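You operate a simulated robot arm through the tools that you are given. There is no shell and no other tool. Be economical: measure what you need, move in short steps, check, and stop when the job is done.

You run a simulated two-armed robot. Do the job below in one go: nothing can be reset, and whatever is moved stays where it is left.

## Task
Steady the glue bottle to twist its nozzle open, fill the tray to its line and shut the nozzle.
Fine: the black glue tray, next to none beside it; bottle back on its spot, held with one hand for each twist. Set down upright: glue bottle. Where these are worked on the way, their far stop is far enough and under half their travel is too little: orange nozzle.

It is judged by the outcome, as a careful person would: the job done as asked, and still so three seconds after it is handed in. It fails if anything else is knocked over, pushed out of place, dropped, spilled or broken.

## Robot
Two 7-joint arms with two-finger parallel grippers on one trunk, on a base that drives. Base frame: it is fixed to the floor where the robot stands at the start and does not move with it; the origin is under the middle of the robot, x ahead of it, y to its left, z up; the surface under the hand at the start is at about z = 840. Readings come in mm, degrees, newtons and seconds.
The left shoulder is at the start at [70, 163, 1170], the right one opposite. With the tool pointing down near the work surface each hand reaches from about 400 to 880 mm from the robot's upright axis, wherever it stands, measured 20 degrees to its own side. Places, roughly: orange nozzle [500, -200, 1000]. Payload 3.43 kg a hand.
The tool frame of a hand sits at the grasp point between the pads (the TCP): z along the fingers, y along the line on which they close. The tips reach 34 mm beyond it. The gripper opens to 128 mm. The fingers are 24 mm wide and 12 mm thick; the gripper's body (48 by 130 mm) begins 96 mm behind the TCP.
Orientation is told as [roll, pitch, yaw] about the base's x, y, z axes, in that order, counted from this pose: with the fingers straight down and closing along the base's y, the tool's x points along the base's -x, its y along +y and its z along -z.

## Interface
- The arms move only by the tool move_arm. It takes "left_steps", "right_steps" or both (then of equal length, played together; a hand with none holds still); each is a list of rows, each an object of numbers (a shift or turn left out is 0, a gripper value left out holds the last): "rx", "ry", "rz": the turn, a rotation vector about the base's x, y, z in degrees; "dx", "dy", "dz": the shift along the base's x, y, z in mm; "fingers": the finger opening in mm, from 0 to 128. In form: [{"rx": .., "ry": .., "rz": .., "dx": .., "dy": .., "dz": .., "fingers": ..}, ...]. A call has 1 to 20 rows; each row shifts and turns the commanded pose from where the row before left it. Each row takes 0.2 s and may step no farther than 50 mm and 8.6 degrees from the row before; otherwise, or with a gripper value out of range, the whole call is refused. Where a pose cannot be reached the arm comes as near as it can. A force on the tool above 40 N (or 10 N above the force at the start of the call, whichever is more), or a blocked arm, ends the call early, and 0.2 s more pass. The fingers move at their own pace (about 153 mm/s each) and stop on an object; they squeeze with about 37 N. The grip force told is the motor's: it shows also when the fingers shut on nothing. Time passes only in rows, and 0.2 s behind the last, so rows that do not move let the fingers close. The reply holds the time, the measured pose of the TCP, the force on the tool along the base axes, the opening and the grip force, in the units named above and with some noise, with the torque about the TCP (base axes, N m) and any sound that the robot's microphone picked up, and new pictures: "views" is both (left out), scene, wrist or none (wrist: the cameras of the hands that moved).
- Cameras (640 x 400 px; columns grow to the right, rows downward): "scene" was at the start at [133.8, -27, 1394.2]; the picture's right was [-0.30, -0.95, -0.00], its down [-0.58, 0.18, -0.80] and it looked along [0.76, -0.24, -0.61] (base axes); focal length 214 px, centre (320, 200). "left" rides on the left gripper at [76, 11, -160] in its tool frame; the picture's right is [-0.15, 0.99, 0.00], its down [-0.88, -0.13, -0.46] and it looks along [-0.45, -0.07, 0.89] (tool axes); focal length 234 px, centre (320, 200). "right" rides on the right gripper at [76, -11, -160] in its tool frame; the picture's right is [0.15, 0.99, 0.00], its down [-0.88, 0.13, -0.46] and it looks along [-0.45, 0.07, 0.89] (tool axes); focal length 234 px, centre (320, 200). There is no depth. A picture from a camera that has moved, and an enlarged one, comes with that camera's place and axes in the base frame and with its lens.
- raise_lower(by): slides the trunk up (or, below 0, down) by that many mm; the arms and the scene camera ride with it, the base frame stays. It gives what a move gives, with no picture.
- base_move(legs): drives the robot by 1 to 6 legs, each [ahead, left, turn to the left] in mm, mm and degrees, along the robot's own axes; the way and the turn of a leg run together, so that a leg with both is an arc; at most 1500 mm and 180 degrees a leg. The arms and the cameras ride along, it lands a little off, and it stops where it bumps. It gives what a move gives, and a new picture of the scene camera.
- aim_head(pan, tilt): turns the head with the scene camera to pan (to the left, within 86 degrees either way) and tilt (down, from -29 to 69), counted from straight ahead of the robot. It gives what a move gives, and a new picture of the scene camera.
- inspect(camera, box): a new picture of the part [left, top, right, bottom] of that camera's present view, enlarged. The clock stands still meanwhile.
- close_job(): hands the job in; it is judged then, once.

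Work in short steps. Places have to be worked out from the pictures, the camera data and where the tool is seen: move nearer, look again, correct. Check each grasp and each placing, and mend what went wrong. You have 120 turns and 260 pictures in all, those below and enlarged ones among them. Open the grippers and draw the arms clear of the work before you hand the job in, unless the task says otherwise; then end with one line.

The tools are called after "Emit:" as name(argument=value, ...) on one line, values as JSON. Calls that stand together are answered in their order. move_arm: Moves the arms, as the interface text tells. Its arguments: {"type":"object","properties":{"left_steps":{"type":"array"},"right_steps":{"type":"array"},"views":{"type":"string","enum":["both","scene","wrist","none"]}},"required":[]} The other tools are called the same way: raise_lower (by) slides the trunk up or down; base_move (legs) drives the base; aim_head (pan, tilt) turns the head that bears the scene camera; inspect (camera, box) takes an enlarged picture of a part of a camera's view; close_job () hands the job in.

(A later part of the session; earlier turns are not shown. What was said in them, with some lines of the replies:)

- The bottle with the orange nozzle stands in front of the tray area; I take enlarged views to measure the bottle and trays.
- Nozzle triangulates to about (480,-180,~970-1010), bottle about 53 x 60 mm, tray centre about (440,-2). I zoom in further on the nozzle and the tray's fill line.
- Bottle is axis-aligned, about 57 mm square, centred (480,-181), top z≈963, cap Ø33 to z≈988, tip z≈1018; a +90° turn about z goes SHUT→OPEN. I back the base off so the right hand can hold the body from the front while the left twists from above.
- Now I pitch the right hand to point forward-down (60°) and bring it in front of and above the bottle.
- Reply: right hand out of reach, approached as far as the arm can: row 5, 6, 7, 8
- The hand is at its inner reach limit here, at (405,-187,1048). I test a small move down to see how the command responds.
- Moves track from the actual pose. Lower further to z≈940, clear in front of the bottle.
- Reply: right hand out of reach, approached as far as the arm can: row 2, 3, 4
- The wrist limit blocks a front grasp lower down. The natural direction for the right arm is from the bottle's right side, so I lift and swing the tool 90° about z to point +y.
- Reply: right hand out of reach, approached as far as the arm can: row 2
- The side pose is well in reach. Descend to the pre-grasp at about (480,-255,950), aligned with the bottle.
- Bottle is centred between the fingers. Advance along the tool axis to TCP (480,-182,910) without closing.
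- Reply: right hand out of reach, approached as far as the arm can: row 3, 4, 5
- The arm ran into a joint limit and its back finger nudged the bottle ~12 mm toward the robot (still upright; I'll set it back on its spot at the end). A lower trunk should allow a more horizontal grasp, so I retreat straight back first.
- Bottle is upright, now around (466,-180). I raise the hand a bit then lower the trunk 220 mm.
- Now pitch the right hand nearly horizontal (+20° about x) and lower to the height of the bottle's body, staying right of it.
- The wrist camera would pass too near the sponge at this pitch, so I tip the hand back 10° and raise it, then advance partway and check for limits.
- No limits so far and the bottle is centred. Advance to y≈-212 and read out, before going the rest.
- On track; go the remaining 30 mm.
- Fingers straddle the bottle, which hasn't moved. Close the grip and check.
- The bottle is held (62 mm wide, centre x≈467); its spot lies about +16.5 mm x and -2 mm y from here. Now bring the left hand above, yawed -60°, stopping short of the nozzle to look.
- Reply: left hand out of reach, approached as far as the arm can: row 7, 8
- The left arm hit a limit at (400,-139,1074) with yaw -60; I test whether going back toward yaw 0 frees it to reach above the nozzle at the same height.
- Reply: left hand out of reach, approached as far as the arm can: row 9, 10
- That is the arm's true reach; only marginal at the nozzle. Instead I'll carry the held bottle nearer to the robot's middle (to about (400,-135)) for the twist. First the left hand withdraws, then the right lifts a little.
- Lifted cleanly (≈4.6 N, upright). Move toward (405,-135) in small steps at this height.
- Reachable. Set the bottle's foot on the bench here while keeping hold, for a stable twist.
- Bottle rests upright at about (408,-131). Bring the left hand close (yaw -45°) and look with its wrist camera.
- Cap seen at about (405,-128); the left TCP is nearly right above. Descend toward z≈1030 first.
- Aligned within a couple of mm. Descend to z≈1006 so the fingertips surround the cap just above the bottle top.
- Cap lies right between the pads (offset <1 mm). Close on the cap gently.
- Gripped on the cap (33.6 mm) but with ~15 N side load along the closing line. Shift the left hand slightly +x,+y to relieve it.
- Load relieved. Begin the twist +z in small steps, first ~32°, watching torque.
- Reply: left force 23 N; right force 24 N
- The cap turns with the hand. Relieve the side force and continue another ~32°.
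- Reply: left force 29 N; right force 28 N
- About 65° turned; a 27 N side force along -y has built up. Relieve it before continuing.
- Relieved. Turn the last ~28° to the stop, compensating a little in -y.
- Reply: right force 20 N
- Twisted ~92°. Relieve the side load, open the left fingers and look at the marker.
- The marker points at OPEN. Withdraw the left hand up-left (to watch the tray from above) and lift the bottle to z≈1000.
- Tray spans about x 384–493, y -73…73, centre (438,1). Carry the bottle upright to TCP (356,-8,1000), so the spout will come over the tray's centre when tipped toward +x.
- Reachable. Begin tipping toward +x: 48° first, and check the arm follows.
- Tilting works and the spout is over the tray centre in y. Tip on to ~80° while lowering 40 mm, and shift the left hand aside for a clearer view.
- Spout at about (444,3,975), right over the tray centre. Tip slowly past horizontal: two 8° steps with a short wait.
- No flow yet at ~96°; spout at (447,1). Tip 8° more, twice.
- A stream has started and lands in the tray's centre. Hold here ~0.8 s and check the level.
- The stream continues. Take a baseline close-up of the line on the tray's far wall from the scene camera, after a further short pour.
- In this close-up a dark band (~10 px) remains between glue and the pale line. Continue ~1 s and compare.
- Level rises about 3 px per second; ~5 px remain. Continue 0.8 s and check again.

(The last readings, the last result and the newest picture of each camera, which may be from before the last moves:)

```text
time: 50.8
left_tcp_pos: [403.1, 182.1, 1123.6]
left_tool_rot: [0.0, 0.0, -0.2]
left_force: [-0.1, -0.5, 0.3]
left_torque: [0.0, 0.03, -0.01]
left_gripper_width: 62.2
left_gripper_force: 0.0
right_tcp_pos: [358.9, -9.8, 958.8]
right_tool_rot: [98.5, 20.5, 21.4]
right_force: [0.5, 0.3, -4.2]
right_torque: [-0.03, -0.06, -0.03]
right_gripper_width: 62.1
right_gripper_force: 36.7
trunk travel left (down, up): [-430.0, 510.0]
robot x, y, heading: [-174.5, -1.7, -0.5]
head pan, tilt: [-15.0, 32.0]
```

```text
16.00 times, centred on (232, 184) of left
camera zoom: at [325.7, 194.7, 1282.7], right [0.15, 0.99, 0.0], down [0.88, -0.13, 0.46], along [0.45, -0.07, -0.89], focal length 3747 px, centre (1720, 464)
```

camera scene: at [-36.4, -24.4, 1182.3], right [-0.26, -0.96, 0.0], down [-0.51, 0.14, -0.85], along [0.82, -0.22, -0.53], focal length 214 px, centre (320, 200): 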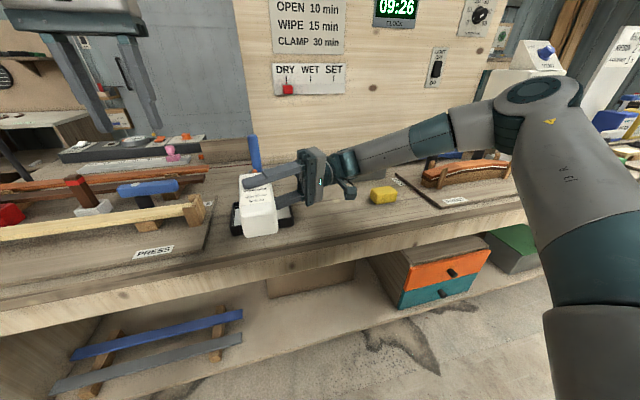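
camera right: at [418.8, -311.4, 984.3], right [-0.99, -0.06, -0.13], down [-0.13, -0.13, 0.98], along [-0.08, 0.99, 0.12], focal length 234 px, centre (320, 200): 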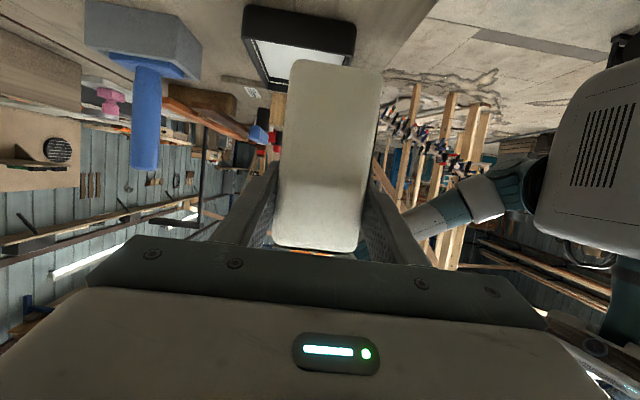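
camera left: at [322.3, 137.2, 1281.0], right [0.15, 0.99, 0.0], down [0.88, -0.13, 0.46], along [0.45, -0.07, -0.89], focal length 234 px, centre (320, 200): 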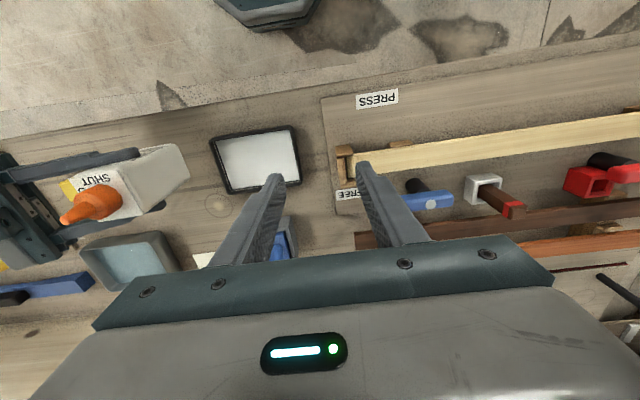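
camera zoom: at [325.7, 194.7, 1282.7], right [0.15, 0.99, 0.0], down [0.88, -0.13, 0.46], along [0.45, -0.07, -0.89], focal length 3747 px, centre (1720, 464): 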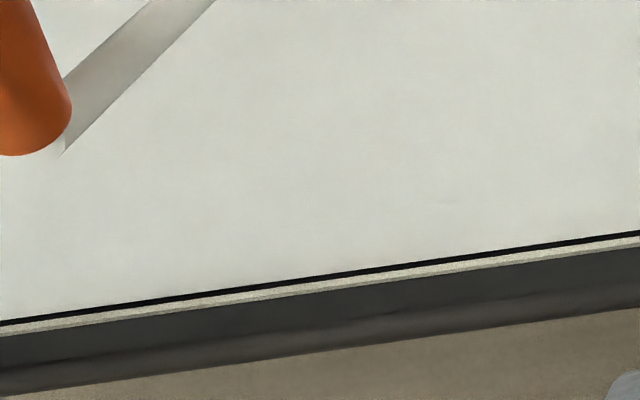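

Gap now ~6 px at 16x (line ~10 px thick). Continue 0.8 s.

Emit:
move_arm(right_steps=[{}, {}, {}], views="none")

Emit:
inspect(camera="left", box=[220, 176, 245, 191])

```text
time: 51.6
left_tcp_pos: [403.5, 182.2, 1123.0]
left_tool_rot: [0.0, 0.0, -0.3]
left_force: [0.9, 0.5, 0.2]
left_torque: [-0.02, 0.01, 0.01]
left_gripper_width: 62.2
left_gripper_force: 0.0
right_tcp_pos: [359.5, -9.9, 959.2]
right_tool_rot: [98.6, 20.5, 21.5]
right_force: [-0.9, 0.3, -4.2]
right_torque: [-0.04, -0.1, 0.01]
right_gripper_width: 61.7
right_gripper_force: 37.1
trunk travel left (down, up): [-430.0, 510.0]
robot x, y, heading: [-171.5, -1.1, -0.4]
head pan, tilt: [-15.0, 32.0]
```

```text
16.00 times, centred on (232, 184) of left
camera zoom: at [325.7, 194.7, 1282.7], right [0.15, 0.99, 0.0], down [0.88, -0.13, 0.46], along [0.45, -0.07, -0.89], focal length 3747 px, centre (1720, 464)
```

zoom: 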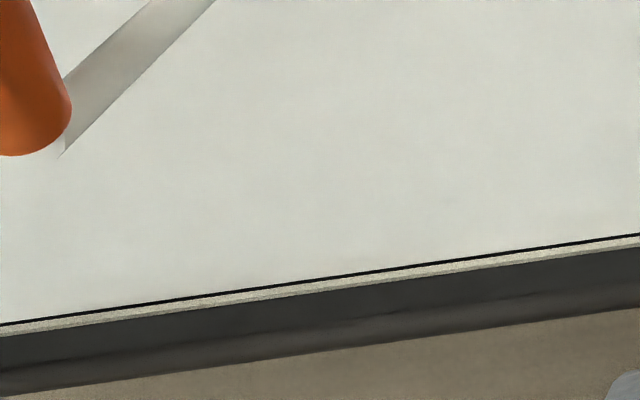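

Gap ~3 px. One more 0.8 s and check.

Emit:
move_arm(right_steps=[{}, {}, {}], views="none")

Emit:
inspect(camera="left", box=[220, 176, 245, 191])

```text
time: 52.4
left_tcp_pos: [402.0, 182.0, 1123.4]
left_tool_rot: [0.1, 0.0, -0.3]
left_force: [0.5, 1.4, 0.3]
left_torque: [-0.01, -0.01, 0.0]
left_gripper_width: 61.8
left_gripper_force: 0.1
right_tcp_pos: [358.8, -9.4, 960.5]
right_tool_rot: [98.6, 20.5, 21.4]
right_force: [0.5, -0.4, -4.1]
right_torque: [-0.01, -0.08, 0.02]
right_gripper_width: 61.7
right_gripper_force: 36.7
trunk travel left (down, up): [-430.0, 510.0]
robot x, y, heading: [-177.2, -3.2, -0.4]
head pan, tilt: [-15.0, 32.0]
```

```text
16.00 times, centred on (232, 184) of left
camera zoom: at [325.7, 194.7, 1282.7], right [0.15, 0.99, 0.0], down [0.88, -0.13, 0.46], along [0.45, -0.07, -0.89], focal length 3747 px, centre (1720, 464)
```

zoom: 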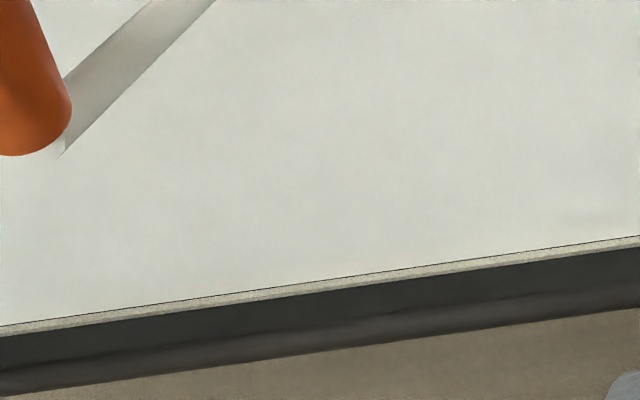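

Level touches the line's lower edge. Pour a moment more, then tip back quickly to ~40°, spout still over the tray.

Emit:
move_arm(right_steps=[{}, {"ry": -8.5}, {"ry": -8.5}, {"ry": -8.5}, {"ry": -8.5}, {"ry": -8, "dz": 5}, {"ry": -8, "dz": 5}, {"ry": -8, "dz": 5}, {"ry": -8, "dz": 5}], views="scene")

Emit:
inspect(camera="left", box=[220, 176, 245, 191])

Emit:
inspect(camera="left", box=[100, 80, 320, 230])

```text
time: 54.4
left_tcp_pos: [401.4, 182.4, 1122.7]
left_tool_rot: [0.1, 0.0, -0.2]
left_force: [-0.7, 0.6, -0.2]
left_torque: [0.02, -0.04, 0.05]
left_gripper_width: 62.1
left_gripper_force: 0.0
right_tcp_pos: [357.7, -6.9, 979.8]
right_tool_rot: [72.4, -41.0, 26.9]
right_force: [-0.5, -0.3, -3.9]
right_torque: [-0.06, -0.05, 0.0]
right_gripper_width: 61.7
right_gripper_force: 37.1
trunk travel left (down, up): [-430.0, 510.0]
robot x, y, heading: [-169.9, -0.3, -0.3]
head pan, tilt: [-15.0, 32.0]
camera scene: at [-37.2, -24.4, 1182.3], right [-0.26, -0.96, 0.0], down [-0.51, 0.14, -0.85], along [0.82, -0.22, -0.53], focal length 214 px, centre (320, 200)
```

scene: 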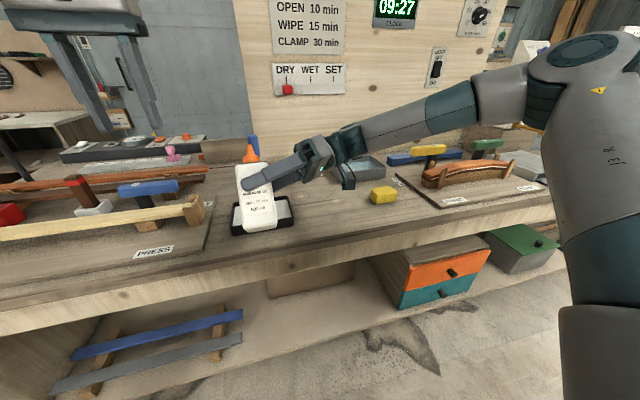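

```text
16.00 times, centred on (232, 184) of left
camera zoom: at [325.2, 194.9, 1282.9], right [0.15, 0.99, 0.0], down [0.88, -0.13, 0.46], along [0.45, -0.07, -0.89], focal length 3747 px, centre (1720, 464)
```

zoom: 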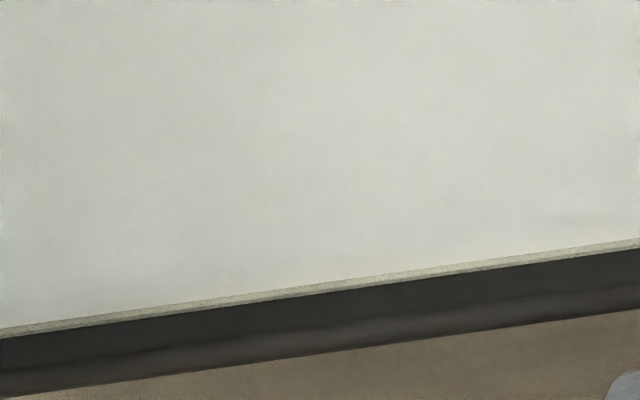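

```text
2.67 times, centred on (210, 155) of left
camera zoom: at [325.2, 194.9, 1282.9], right [0.15, 0.99, 0.0], down [0.88, -0.13, 0.46], along [0.45, -0.07, -0.89], focal length 624 px, centre (613, 320)
```

zoom: 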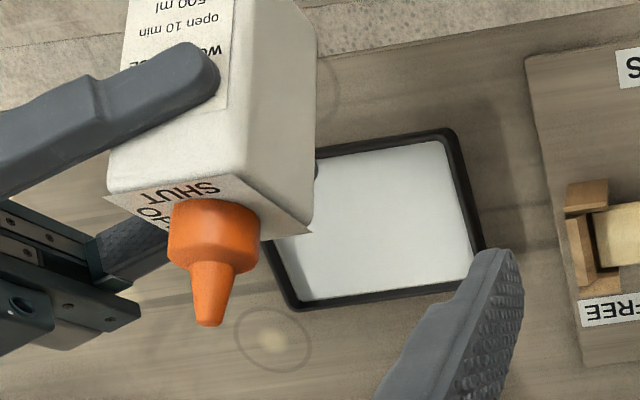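

The level now sits within the line, no drip outside. Bring the bottle fully upright (46° more).

Emit:
move_arm(right_steps=[{"ry": -7.7, "dz": 4}, {"ry": -7.7, "dz": 4}, {"ry": -7.7, "dz": 4}, {"ry": -7.7, "dz": 4}, {"ry": -7.6, "dz": 4}, {"ry": -7.6}], views="scene")

```text
time: 55.8
left_tcp_pos: [402.1, 181.6, 1123.8]
left_tool_rot: [0.1, 0.0, -0.2]
left_force: [-1.0, 0.4, 1.2]
left_torque: [-0.04, 0.0, 0.05]
left_gripper_width: 61.9
left_gripper_force: 0.1
right_tcp_pos: [359.4, -10.1, 999.9]
right_tool_rot: [0.1, -70.0, 90.7]
right_force: [-0.4, 0.0, -4.4]
right_torque: [-0.01, -0.02, 0.02]
right_gripper_width: 61.7
right_gripper_force: 37.3
trunk travel left (down, up): [-430.0, 510.0]
robot x, y, heading: [-174.6, 0.1, -0.1]
head pan, tilt: [-15.0, 32.0]
camera scene: at [-37.0, -24.7, 1182.3], right [-0.26, -0.96, 0.0], down [-0.51, 0.14, -0.85], along [0.82, -0.22, -0.53], focal length 214 px, centre (320, 200)
```

scene: 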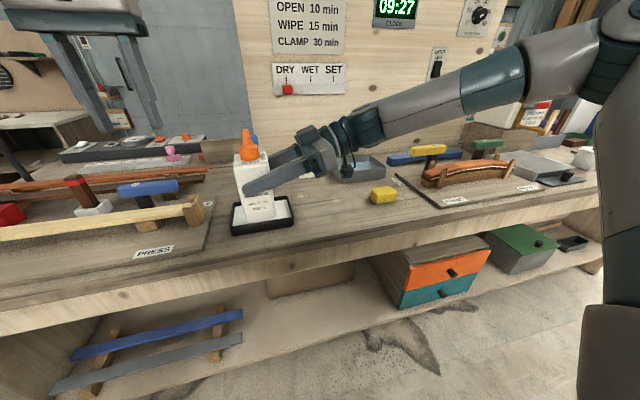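

Upright again. Return to the working spot at (406,-138) and lower to the bench.

Emit:
move_arm(right_steps=[{"dx": 8, "dy": -21}, {"dx": 8, "dy": -21}, {"dx": 8, "dy": -21}, {"dx": 8, "dy": -21}, {"dx": 8, "dy": -22}, {"dx": 7, "dy": -22}, {"dz": -15}, {"dz": -15}, {"dz": -15}, {"dz": -12}, {"dz": -8}, {"dz": -5}, {}], views="none")

Emit:
inspect(camera="scene", box=[220, 130, 380, 230])

```text
time: 58.6
left_tcp_pos: [402.4, 183.0, 1122.6]
left_tool_rot: [-0.1, 0.0, -0.2]
left_force: [-0.2, 0.6, -0.5]
left_torque: [0.0, 0.01, 0.02]
left_gripper_width: 62.1
left_gripper_force: 0.0
right_tcp_pos: [406.0, -138.8, 930.4]
right_tool_rot: [0.4, -70.0, 90.3]
right_force: [-0.6, 0.7, -4.1]
right_torque: [-0.03, 0.01, -0.01]
right_gripper_width: 61.9
right_gripper_force: 37.2
trunk travel left (down, up): [-430.0, 510.0]
robot x, y, heading: [-174.7, 1.0, -0.4]
head pan, tilt: [-15.0, 32.0]
```

```text
4.00 times, centred on (300, 180) of scene
camera zoom: at [-36.8, -24.6, 1182.3], right [-0.26, -0.96, 0.0], down [-0.51, 0.14, -0.85], along [0.82, -0.22, -0.53], focal length 858 px, centre (400, 280)
```

zoom: 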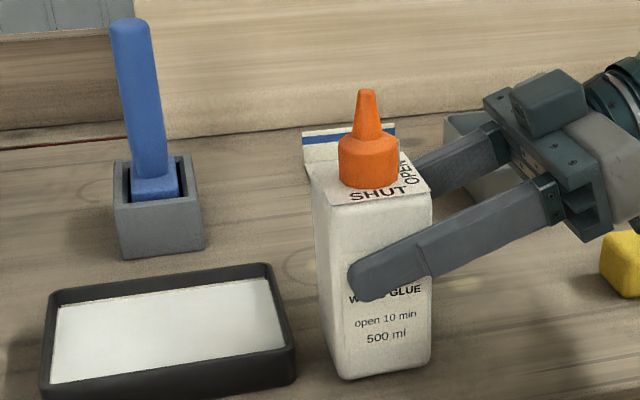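

Force still -4 N so the foot isn't quite down. Lower 4 mm more and read the force.

Emit:
move_arm(right_steps=[{"dz": -2}, {"dz": -2}, {"dz": -1}], views="none")

```text
time: 59.4
left_tcp_pos: [402.0, 181.8, 1124.2]
left_tool_rot: [0.0, -0.1, -0.2]
left_force: [0.0, 0.2, 0.2]
left_torque: [0.01, -0.01, -0.03]
left_gripper_width: 62.1
left_gripper_force: 0.0
right_tcp_pos: [406.7, -137.3, 927.9]
right_tool_rot: [0.1, -70.1, 90.6]
right_force: [3.4, 0.0, 6.5]
right_torque: [0.42, -0.51, -0.15]
right_gripper_width: 61.8
right_gripper_force: 37.2
trunk travel left (down, up): [-430.0, 510.0]
robot x, y, heading: [-175.2, 3.9, -0.6]
head pan, tilt: [-15.0, 32.0]
```

Bottle is seated. Bring the left hand back over the nozzle at yaw +45°.

Emit:
move_arm(left_steps=[{"dy": -40, "rz": 6}, {"dy": -40, "rz": 6}, {"dy": -40, "rz": 6}, {"dy": -40, "rz": 6}, {"dy": -40, "rz": 6}, {"dy": -40, "rz": 6, "dz": -5}, {"dy": -35, "rz": 5, "dz": -10}, {"dy": -38, "rz": 5, "dz": -15}, {"dz": -20}, {"dz": -20}], views="none")

Emit:
inspect(camera="left", box=[240, 80, 400, 200])

Emit:
inspect(camera="scene", box=[260, 120, 380, 195])

```text
time: 61.6
left_tcp_pos: [399.5, -129.2, 1056.1]
left_tool_rot: [0.0, 0.1, 45.8]
left_force: [-0.6, 0.5, 0.4]
left_torque: [0.02, 0.02, 0.02]
left_gripper_width: 62.0
left_gripper_force: 0.1
right_tcp_pos: [403.5, -139.8, 926.0]
right_tool_rot: [0.1, -70.0, 90.5]
right_force: [1.9, -3.4, 14.5]
right_torque: [0.44, -0.38, 0.02]
right_gripper_width: 61.9
right_gripper_force: 37.0
trunk travel left (down, up): [-430.0, 510.0]
robot x, y, heading: [-174.2, -0.6, -0.6]
head pan, tilt: [-15.0, 32.0]
```

```text
3.33 times, centred on (320, 140) of left
camera zoom: at [338.1, -174.9, 1215.3], right [-0.61, 0.79, 0.0], down [0.71, 0.54, 0.46], along [0.36, 0.28, -0.89], focal length 781 px, centre (320, 400)
```

zoom: 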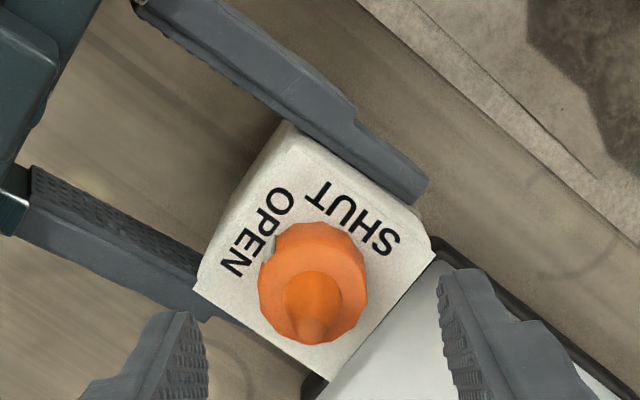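

```text
5.33 times, centred on (320, 158) of scene
camera zoom: at [-38.4, -25.1, 1182.5], right [-0.26, -0.96, 0.0], down [-0.51, 0.14, -0.85], along [0.82, -0.22, -0.53], focal length 1144 px, centre (320, 427)
```

zoom: 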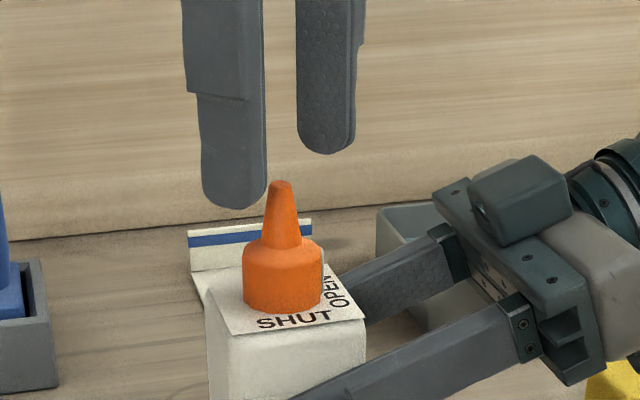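

Cap computed at (400,-130), under the TCP. Descend to z≈1008 and close.

Emit:
move_arm(left_steps=[{"dz": -16}, {"dz": -16}, {"dz": -16}, {}, {"fingers": 42}, {"fingers": 22}, {}, {}], views="none")

Emit:
inspect(camera="scene", box=[260, 120, 380, 195])

```text
time: 63.4
left_tcp_pos: [400.3, -128.8, 1005.7]
left_tool_rot: [-0.2, -0.1, 45.8]
left_force: [19.8, -20.6, 0.5]
left_torque: [-0.58, -0.67, -0.12]
left_gripper_width: 33.7
left_gripper_force: 37.5
right_tcp_pos: [403.0, -136.9, 927.1]
right_tool_rot: [0.5, -70.0, 90.6]
right_force: [-18.8, 16.1, 11.6]
right_torque: [-0.71, -0.51, 0.23]
right_gripper_width: 61.8
right_gripper_force: 37.4
trunk travel left (down, up): [-430.0, 510.0]
robot x, y, heading: [-173.3, 5.0, -0.2]
head pan, tilt: [-15.0, 32.0]
```

```text
5.33 times, centred on (320, 158) of scene
camera zoom: at [-38.1, -24.8, 1182.5], right [-0.26, -0.96, 0.0], down [-0.51, 0.14, -0.85], along [0.82, -0.22, -0.53], focal length 1144 px, centre (320, 427)
```

zoom: 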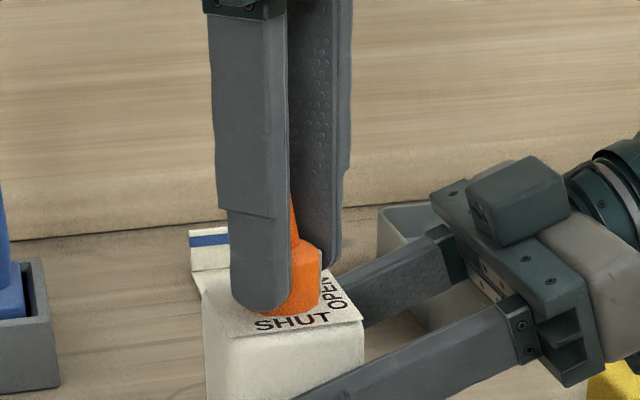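

Gripped; 28 N side load along the closing line. Relieve it by moving (+2,-2).

Emit:
move_arm(left_steps=[{"dx": 1.3, "dy": -1.3}, {"dx": 1, "dy": -1}, {}], views="none")

```text
time: 64.2
left_tcp_pos: [401.8, -130.5, 1007.2]
left_tool_rot: [0.0, -0.1, 45.7]
left_force: [4.9, -4.1, 1.1]
left_torque: [-0.43, 0.07, -0.05]
left_gripper_width: 33.6
left_gripper_force: 36.9
right_tcp_pos: [406.8, -138.6, 925.4]
right_tool_rot: [0.3, -69.9, 90.3]
right_force: [-9.0, 7.8, 8.5]
right_torque: [0.84, 0.31, 0.12]
right_gripper_width: 61.6
right_gripper_force: 36.6
trunk travel left (down, up): [-430.0, 510.0]
robot x, y, heading: [-176.0, -2.7, -0.6]
head pan, tilt: [-15.0, 32.0]
```

Relieved. Twist back (-z), first 32°.

Emit:
move_arm(left_steps=[{"rz": -8, "dx": 0.3}, {"rz": -8}, {"rz": -8}, {"rz": -8}], views="none")

```text
time: 65.2
left_tcp_pos: [403.8, -130.9, 1006.9]
left_tool_rot: [0.2, 0.0, 13.5]
left_force: [-18.7, 23.0, 7.3]
left_torque: [0.81, 0.62, 0.19]
left_gripper_width: 33.3
left_gripper_force: 36.3
right_tcp_pos: [406.9, -140.6, 925.6]
right_tool_rot: [-0.1, -69.9, 90.4]
right_force: [16.6, -19.2, 4.8]
right_torque: [0.84, 0.57, -0.16]
right_gripper_width: 62.0
right_gripper_force: 37.3
trunk travel left (down, up): [-430.0, 510.0]
robot x, y, heading: [-179.0, 1.5, -0.2]
head pan, tilt: [-15.0, 32.0]
```

Side load (-19,+23): shift (-2,+3) while continuing another ~30°.

Emit:
move_arm(left_steps=[{"dx": -2, "dy": 2.5}, {"rz": -8, "dy": 0.5}, {"rz": -8}, {"rz": -8}, {"rz": -7}], views="none")

Emit:
inspect(camera="scene", box=[260, 120, 380, 195])

```text
time: 66.4
left_tcp_pos: [401.0, -128.6, 1006.6]
left_tool_rot: [0.0, 0.1, -17.1]
left_force: [-5.5, 24.0, 19.3]
left_torque: [0.69, -0.33, 0.11]
left_gripper_width: 33.4
left_gripper_force: 37.0
right_tcp_pos: [405.1, -138.1, 926.0]
right_tool_rot: [0.3, -69.9, 90.3]
right_force: [14.1, -27.8, 3.3]
right_torque: [0.08, -0.14, 0.12]
right_gripper_width: 62.0
right_gripper_force: 37.1
trunk travel left (down, up): [-430.0, 510.0]
robot x, y, heading: [-170.0, 3.1, -0.2]
head pan, tilt: [-15.0, 32.0]
```

```text
5.33 times, centred on (320, 158) of scene
camera zoom: at [-38.1, -24.5, 1182.5], right [-0.26, -0.96, 0.0], down [-0.51, 0.14, -0.85], along [0.82, -0.22, -0.53], focal length 1144 px, centre (320, 427)
```

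zoom: 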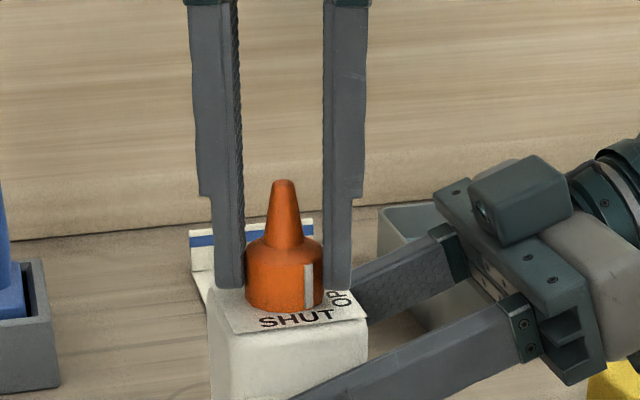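

Marker is partway back toward SHUT. Relieve (+y, slightly up) and turn the last ~30°.

Emit:
move_arm(left_steps=[{"dx": -0.7, "dy": 3, "dz": 1.5}, {"rz": -8, "dy": 0.3}, {"rz": -8, "dy": 0.3}, {"rz": -7}], views="none")

Emit:
inspect(camera="scene", box=[260, 120, 380, 195])

```text
time: 67.4
left_tcp_pos: [401.0, -126.3, 1005.7]
left_tool_rot: [0.1, 0.0, -40.2]
left_force: [7.4, 8.8, -0.2]
left_torque: [0.45, 0.0, 0.56]
left_gripper_width: 33.4
left_gripper_force: 36.9
right_tcp_pos: [404.3, -137.5, 927.0]
right_tool_rot: [0.7, -70.1, 90.3]
right_force: [-10.4, -9.6, 6.5]
right_torque: [0.05, -0.6, -0.55]
right_gripper_width: 62.0
right_gripper_force: 36.7
trunk travel left (down, up): [-430.0, 510.0]
robot x, y, heading: [-174.8, 0.0, -0.2]
head pan, tilt: [-15.0, 32.0]
```

```text
5.33 times, centred on (320, 158) of scene
camera zoom: at [-37.8, -24.6, 1182.2], right [-0.26, -0.96, 0.0], down [-0.51, 0.14, -0.85], along [0.82, -0.22, -0.53], focal length 1144 px, centre (320, 427)
```

zoom: 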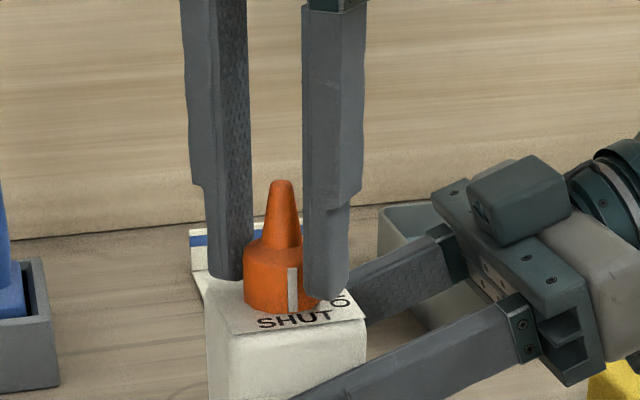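

Torque rises (0.56 N·m): the shut stop is near. Turn 5° more to seat it, then relieve and release.

Emit:
move_arm(left_steps=[{"rz": -3}, {"rz": -2}, {}], views="none")

```text
time: 68.2
left_tcp_pos: [401.2, -124.3, 1006.3]
left_tool_rot: [0.1, 0.0, -45.2]
left_force: [12.3, 8.7, -7.6]
left_torque: [0.43, -0.62, 0.45]
left_gripper_width: 33.4
left_gripper_force: 37.5
right_tcp_pos: [404.9, -138.0, 925.9]
right_tool_rot: [0.5, -70.0, 90.4]
right_force: [-12.9, -7.7, 11.7]
right_torque: [0.45, -0.2, -0.27]
right_gripper_width: 61.8
right_gripper_force: 37.7
trunk travel left (down, up): [-430.0, 510.0]
robot x, y, heading: [-177.5, -2.6, -0.6]
head pan, tilt: [-15.0, 32.0]
```

At the stop. Relieve the side load, open and raise the left hand, then look.

Emit:
move_arm(left_steps=[{"dx": 1, "dy": 0.8}, {"fingers": 62}, {}, {"dz": 20}, {"dz": 25}], views="none")

Emit:
inspect(camera="scene", box=[260, 120, 380, 195])

Emit:
inspect(camera="left", box=[240, 80, 400, 200])

```text
time: 69.4
left_tcp_pos: [400.4, -123.8, 1054.9]
left_tool_rot: [0.0, 0.0, -45.4]
left_force: [-0.6, -0.2, -0.3]
left_torque: [-0.01, -0.02, -0.01]
left_gripper_width: 61.8
left_gripper_force: 0.1
right_tcp_pos: [405.2, -138.7, 925.4]
right_tool_rot: [0.3, -70.0, 90.4]
right_force: [0.4, -1.5, 8.9]
right_torque: [-0.42, 0.06, -0.12]
right_gripper_width: 61.7
right_gripper_force: 37.0
trunk travel left (down, up): [-430.0, 510.0]
robot x, y, heading: [-171.9, -2.7, -0.2]
head pan, tilt: [-15.0, 32.0]
```

```text
5.33 times, centred on (320, 158) of scene
camera zoom: at [-37.9, -24.6, 1182.4], right [-0.26, -0.96, 0.0], down [-0.51, 0.14, -0.85], along [0.82, -0.22, -0.53], focal length 1144 px, centre (320, 427)
```

zoom: 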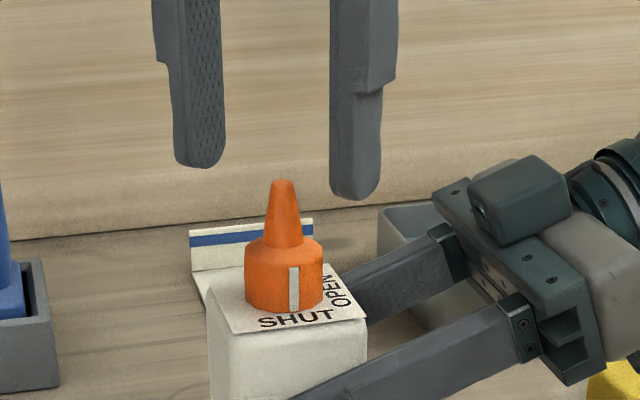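

```text
3.33 times, centred on (320, 140) of left
camera zoom: at [353.8, -62.5, 1213.9], right [0.81, 0.59, 0.0], down [0.53, -0.72, 0.46], along [0.27, -0.37, -0.89], focal length 781 px, centre (320, 400)
```

zoom: 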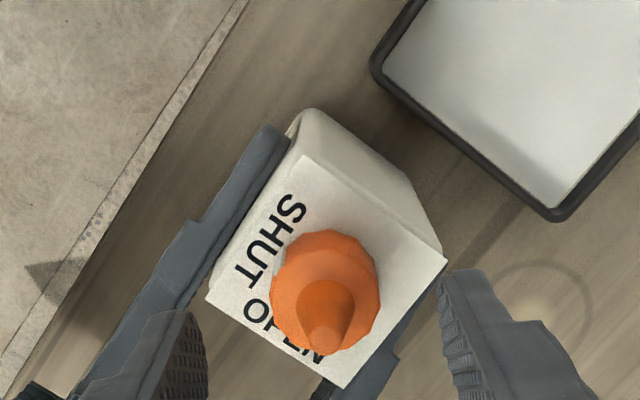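

Nozzle is back at SHUT. Withdraw the left hand, then lift the bottle and carry it to its original spot.

Emit:
move_arm(left_steps=[{"dz": 30, "rz": 6}, {"dz": 20, "dy": 20, "rz": 6}, {"dy": 35, "rz": 6}, {"dy": 40, "rz": 6}, {"dy": 40, "rz": 6}, {"dy": 40, "rz": 6}, {"dy": 40, "dz": 10, "rz": 6}, {"dy": 40, "dz": 10, "rz": 3}, {}, {}, {}, {}, {}], right_steps=[{}, {}, {"dz": 6}, {"dz": 7}, {"dz": 7}, {"dx": 10, "dy": -6}, {"dx": 10, "dy": -6}, {"dx": 10, "dy": -6}, {"dx": 10, "dy": -6}, {"dx": 10, "dy": -6}, {"dx": 10, "dy": -7}, {"dx": 10, "dy": -7}, {"dx": 8, "dy": -4}], views="scene")

Emit:
inspect(camera="scene", box=[280, 130, 440, 230])

```text
time: 72.2
left_tcp_pos: [402.3, 126.5, 1121.5]
left_tool_rot: [0.0, 0.1, -0.3]
left_force: [-0.4, 0.4, -0.9]
left_torque: [0.0, 0.04, -0.02]
left_gripper_width: 61.9
left_gripper_force: 0.0
right_tcp_pos: [484.5, -185.0, 944.2]
right_tool_rot: [0.6, -70.0, 90.3]
right_force: [0.5, -0.2, -4.8]
right_torque: [-0.02, 0.01, 0.04]
right_gripper_width: 62.0
right_gripper_force: 37.1
trunk travel left (down, up): [-430.0, 510.0]
robot x, y, heading: [-172.8, 1.6, -0.3]
head pan, tilt: [-15.0, 32.0]
camera scene: at [-36.4, -24.7, 1182.2], right [-0.26, -0.96, 0.0], down [-0.51, 0.14, -0.85], along [0.82, -0.22, -0.53], focal length 214 px, centre (320, 200)
```

scene: 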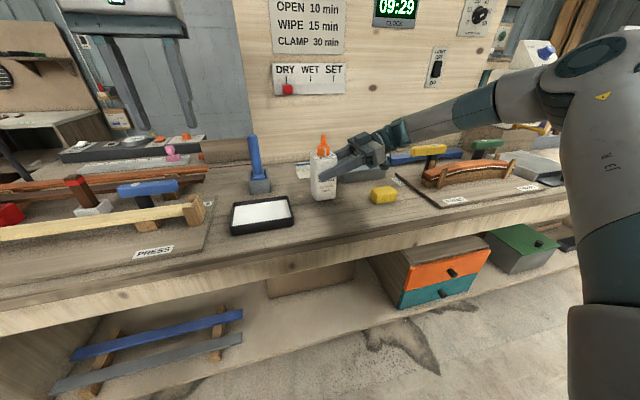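

```text
4.00 times, centred on (360, 180) of scene
camera zoom: at [-36.4, -24.7, 1182.2], right [-0.26, -0.96, 0.0], down [-0.51, 0.14, -0.85], along [0.82, -0.22, -0.53], focal length 858 px, centre (160, 280)
```

zoom: 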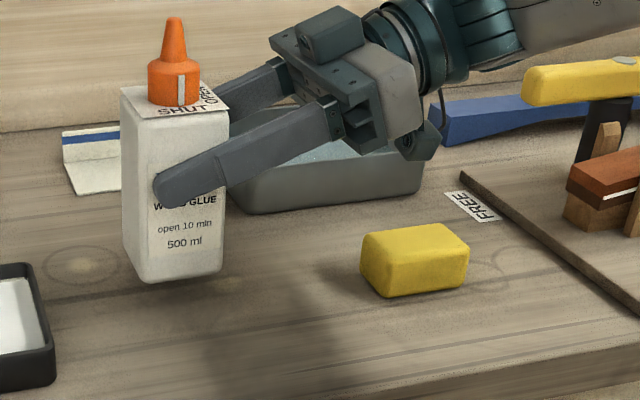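

Bottle is upright over its spot. Lower to light contact and compare with the reference position before releasing.

Emit:
move_arm(right_steps=[{"dz": -6}, {"dz": -5}, {"dz": -3}, {"dz": -2}], views="none")

Emit:
inspect(camera="scene", box=[280, 130, 440, 230])

```text
time: 73.2
left_tcp_pos: [399.9, 127.5, 1122.0]
left_tool_rot: [0.0, 0.1, -0.3]
left_force: [-0.4, -0.2, -0.6]
left_torque: [-0.02, 0.02, -0.01]
left_gripper_width: 62.0
left_gripper_force: 0.0
right_tcp_pos: [482.7, -187.1, 927.8]
right_tool_rot: [0.5, -70.1, 90.1]
right_force: [-0.3, 1.2, -3.7]
right_torque: [-0.08, 0.02, -0.04]
right_gripper_width: 61.7
right_gripper_force: 37.0
trunk travel left (down, up): [-430.0, 510.0]
robot x, y, heading: [-171.7, -0.4, -0.2]
head pan, tilt: [-15.0, 32.0]
```

```text
4.00 times, centred on (360, 180) of scene
camera zoom: at [-36.6, -24.7, 1182.3], right [-0.26, -0.96, 0.0], down [-0.51, 0.14, -0.85], along [0.82, -0.22, -0.53], focal length 858 px, centre (160, 280)
```

zoom: 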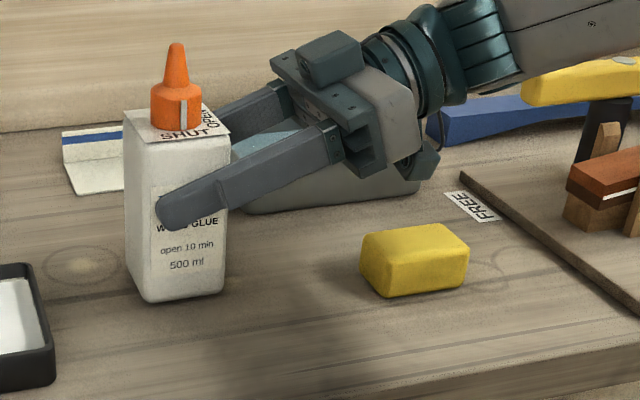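

Corners come out within ~2–3 mm of the target. Nudge -1.5 mm in y and lower the last bit to contact.

Emit:
move_arm(right_steps=[{"dx": -0.5, "dy": -1.5}, {"dz": -1}, {"dz": -1}, {}], views="none")

Emit:
inspect(camera="scene", box=[280, 130, 440, 230])

```text
time: 74.2
left_tcp_pos: [400.8, 127.9, 1121.5]
left_tool_rot: [0.0, 0.1, -0.2]
left_force: [0.5, -1.0, 0.2]
left_torque: [0.0, -0.03, 0.02]
left_gripper_width: 62.1
left_gripper_force: 0.1
right_tcp_pos: [482.0, -186.2, 926.3]
right_tool_rot: [0.6, -70.0, 90.3]
right_force: [-0.8, -0.5, -4.0]
right_torque: [-0.04, 0.01, 0.02]
right_gripper_width: 61.7
right_gripper_force: 37.0
trunk travel left (down, up): [-430.0, 510.0]
robot x, y, heading: [-176.7, -0.1, -0.3]
head pan, tilt: [-15.0, 32.0]
```

```text
4.00 times, centred on (360, 180) of scene
camera zoom: at [-36.7, -24.7, 1182.3], right [-0.26, -0.96, 0.0], down [-0.51, 0.14, -0.85], along [0.82, -0.22, -0.53], focal length 858 px, centre (160, 280)
```

zoom: 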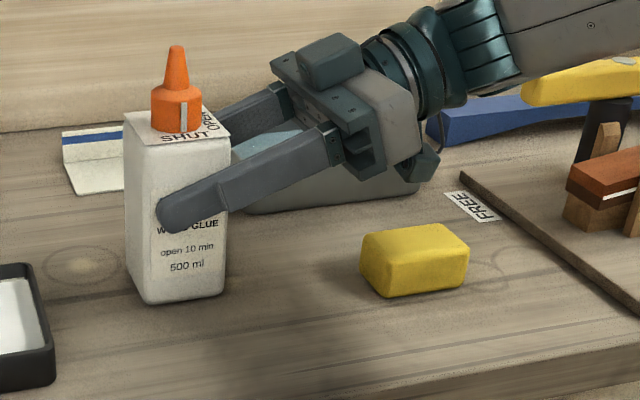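

Still hanging (-4 N). Lower 1 mm at a time until the load lifts off.

Emit:
move_arm(right_steps=[{"dz": -1}, {"dz": -1}, {}], views="none")

```text
time: 75.0
left_tcp_pos: [399.5, 129.6, 1122.6]
left_tool_rot: [0.1, 0.0, -0.3]
left_force: [0.1, -0.2, -0.1]
left_torque: [-0.01, -0.02, 0.03]
left_gripper_width: 61.9
left_gripper_force: 0.1
right_tcp_pos: [483.7, -187.1, 924.8]
right_tool_rot: [0.3, -70.1, 90.5]
right_force: [-1.1, 2.0, 1.7]
right_torque: [-0.01, -0.16, 0.04]
right_gripper_width: 61.9
right_gripper_force: 36.4
trunk travel left (down, up): [-430.0, 510.0]
robot x, y, heading: [-176.7, -0.9, -0.2]
head pan, tilt: [-15.0, 32.0]
```

The bottle has touched down (+1.7 N). Check its foot and position once more.

Emit:
inspect(camera="scene", box=[300, 155, 364, 215])

```text
6.67 times, centred on (332, 185) of scene
camera zoom: at [-37.4, -24.2, 1182.5], right [-0.26, -0.96, 0.0], down [-0.51, 0.14, -0.85], along [0.82, -0.22, -0.53], focal length 1430 px, centre (240, 300)
```

zoom: 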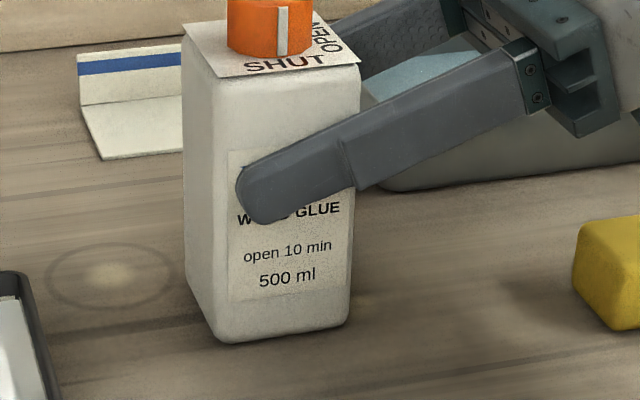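

Corners at (459,-149) and (459.5,-206) match the target to ~1 mm. Open the fingers and check.

Emit:
move_arm(right_steps=[{"fingers": 72}, {"fingers": 92}, {}], views="none")

Emit:
inspect(camera="scene", box=[300, 155, 364, 215])

```text
time: 75.8
left_tcp_pos: [400.8, 127.5, 1121.2]
left_tool_rot: [0.0, 0.0, -0.2]
left_force: [-0.2, -0.8, -0.6]
left_torque: [0.01, 0.02, 0.0]
left_gripper_width: 62.3
left_gripper_force: 0.0
right_tcp_pos: [483.5, -188.0, 925.5]
right_tool_rot: [0.5, -70.1, 90.2]
right_force: [-0.1, 0.6, -0.1]
right_torque: [-0.03, -0.02, 0.01]
right_gripper_width: 92.0
right_gripper_force: 0.1
trunk travel left (down, up): [-430.0, 510.0]
robot x, y, heading: [-175.1, 1.8, -0.3]
head pan, tilt: [-15.0, 32.0]
```

```text
6.67 times, centred on (332, 185) of scene
camera zoom: at [-37.1, -24.6, 1182.3], right [-0.26, -0.96, 0.0], down [-0.51, 0.14, -0.85], along [0.82, -0.22, -0.53], focal length 1430 px, centre (240, 300)
```

zoom: 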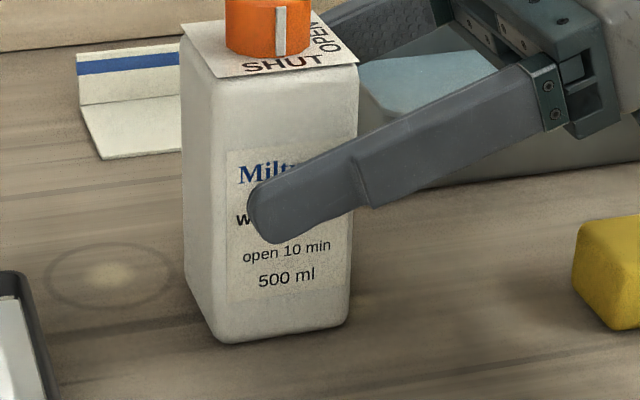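

Released, upright and still. Retreat the right hand backward along -y and up.

Emit:
move_arm(right_steps=[{"dy": -10, "dz": 3}, {"dy": -12, "dz": 4}, {"dy": -14, "dz": 4}, {"dy": -14, "dz": 4}, {"dy": -14, "dz": 4}, {"dy": -14, "dz": 4}, {"dz": 30, "dy": -10}, {"dz": 40}, {"dz": 40}], views="scene")

Emit:
inspect(camera="scene", box=[210, 130, 430, 250])

Emit:
inspect(camera="left", box=[60, 80, 320, 250])

```text
time: 77.8
left_tcp_pos: [399.8, 128.5, 1122.7]
left_tool_rot: [-0.1, 0.0, -0.2]
left_force: [-0.6, 0.4, 0.2]
left_torque: [0.0, 0.02, -0.03]
left_gripper_width: 62.1
left_gripper_force: 0.1
right_tcp_pos: [481.4, -273.6, 1059.8]
right_tool_rot: [0.5, -69.9, 90.3]
right_force: [-0.4, 0.5, -0.2]
right_torque: [-0.03, 0.04, -0.05]
right_gripper_width: 91.9
right_gripper_force: 0.1
trunk travel left (down, up): [-430.0, 510.0]
robot x, y, heading: [-172.2, 0.7, -0.4]
head pan, tilt: [-15.0, 32.0]
camera scene: at [-37.7, -23.9, 1182.4], right [-0.26, -0.96, 0.0], down [-0.51, 0.14, -0.85], along [0.82, -0.22, -0.53], focal length 214 px, centre (320, 200)
```

scene: 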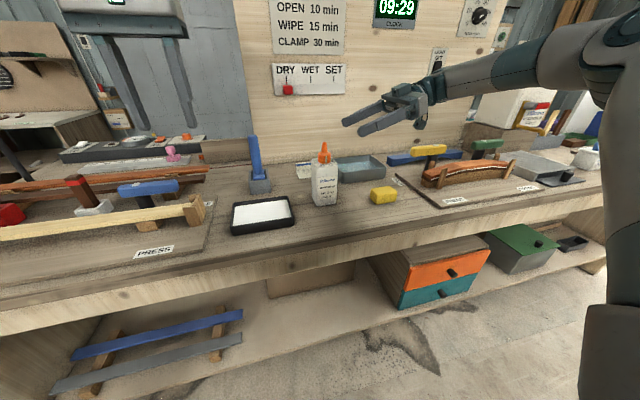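

```text
2.91 times, centred on (320, 190) of scene
camera zoom: at [-37.7, -23.9, 1182.4], right [-0.26, -0.96, 0.0], down [-0.51, 0.14, -0.85], along [0.82, -0.22, -0.53], focal length 624 px, centre (320, 229)
```

zoom: 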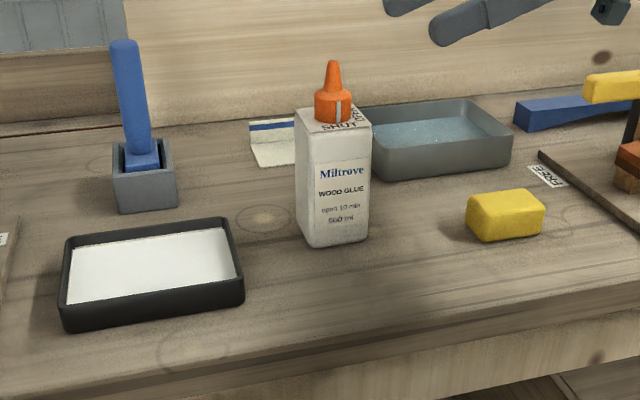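

```text
2.35 times, centred on (190, 165) of left
camera zoom: at [323.6, 140.2, 1281.9], right [0.15, 0.99, 0.0], down [0.88, -0.13, 0.46], along [0.45, -0.07, -0.89], focal length 551 px, centre (626, 282)
```

zoom: 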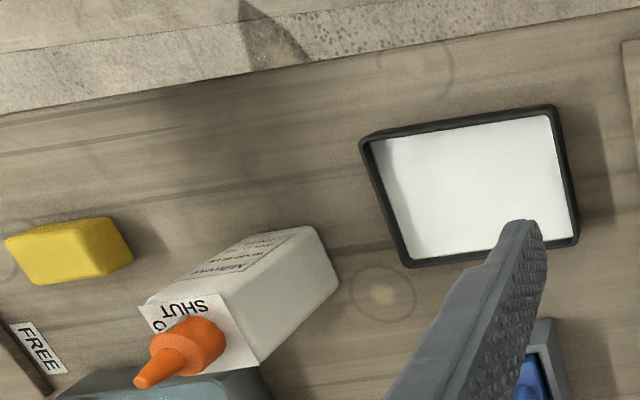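

Tray, bottle and surroundings look right. I raise the trunk back and aim the head as before to compare the bottle's place with the original reference picture.

Emit:
raise_lower(by=220)

Emit:
aim_head(pan=-15, tilt=42)

Emit:
inspect(camera="scene", box=[270, 150, 430, 250])

Emit:
inspect(camera="scene", box=[245, 200, 305, 250])

```text
time: 80.1
left_tcp_pos: [400.4, 127.3, 1342.5]
left_tool_rot: [-0.1, 0.1, -0.3]
left_force: [-0.2, 0.4, -0.1]
left_torque: [-0.01, 0.01, 0.0]
left_gripper_width: 61.9
left_gripper_force: 0.0
right_tcp_pos: [483.3, -277.1, 1279.9]
right_tool_rot: [0.5, -70.0, 90.3]
right_force: [0.4, 0.3, -1.0]
right_torque: [0.03, -0.01, 0.01]
right_gripper_width: 92.0
right_gripper_force: 0.1
trunk travel left (down, up): [-650.0, 290.0]
robot x, y, heading: [-175.4, -1.6, -0.4]
head pan, tilt: [-15.0, 32.0]
```

```text
time: 80.8
left_tcp_pos: [400.4, 127.7, 1341.4]
left_tool_rot: [0.0, 0.1, -0.2]
left_force: [0.4, 0.7, 0.0]
left_torque: [0.01, 0.02, 0.01]
left_gripper_width: 62.0
left_gripper_force: 0.0
right_tcp_pos: [482.4, -275.8, 1280.0]
right_tool_rot: [0.6, -70.1, 90.3]
right_force: [-0.6, 0.7, -0.4]
right_torque: [-0.03, 0.0, 0.0]
right_gripper_width: 92.0
right_gripper_force: 0.2
trunk travel left (down, up): [-650.0, 290.0]
robot x, y, heading: [-172.9, -1.1, -0.4]
head pan, tilt: [-15.0, 42.0]
camera scene: at [-42.7, -23.1, 1387.2], right [-0.26, -0.96, 0.0], down [-0.65, 0.18, -0.74], along [0.72, -0.2, -0.67], focal length 214 px, centre (320, 200)
```

scene: 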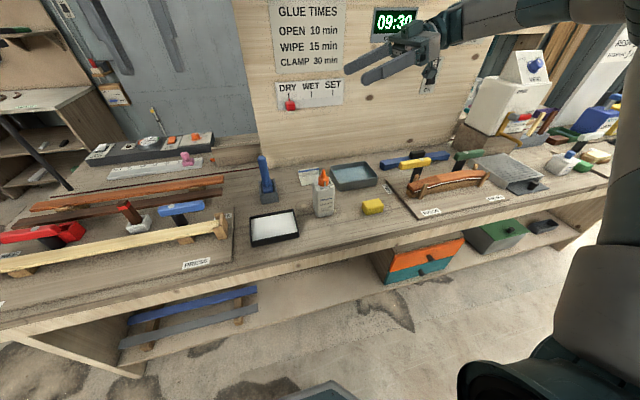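

```text
4.00 times, centred on (350, 200) of scene
camera zoom: at [-42.7, -23.1, 1387.2], right [-0.26, -0.96, 0.0], down [-0.65, 0.18, -0.74], along [0.72, -0.2, -0.67], focal length 858 px, centre (200, 200)
```

zoom: 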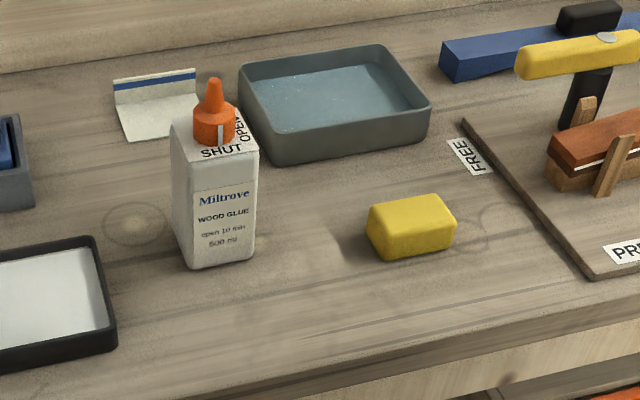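

```text
8.00 times, centred on (275, 225) of scene
camera zoom: at [-42.7, -23.1, 1387.2], right [-0.26, -0.96, 0.0], down [-0.65, 0.18, -0.74], along [0.72, -0.2, -0.67], focal length 1716 px, centre (680, 0)
```

zoom: 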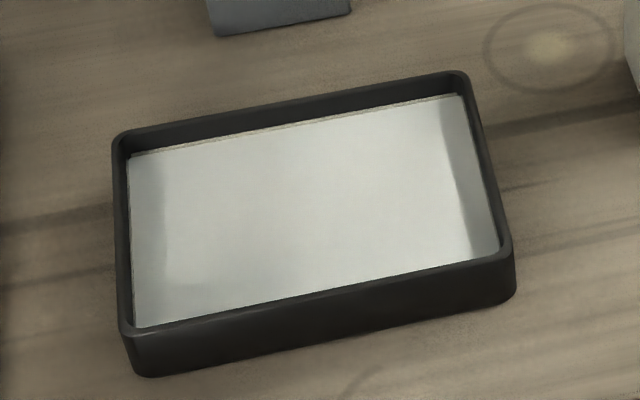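

The bottle stands within about 2 mm of its original place, upright and shut. The tray is filled to its line and nothing was spilled, and both hands are open and clear, so I hand the job in.

Emit:
close_job()

```text
The job is handed in.
```

The glue tray is filled to its line with nothing spilled beside it. The nozzle is shut, and the bottle stands upright within about 2 mm of its original spot. Early on, a finger nudged the bottle about 16 mm, and I corrected that when setting it back. I did both twists with the right hand holding the bottle and the left turning the nozzle, at a spot nearer the robot because the left arm could barely reach the original one.
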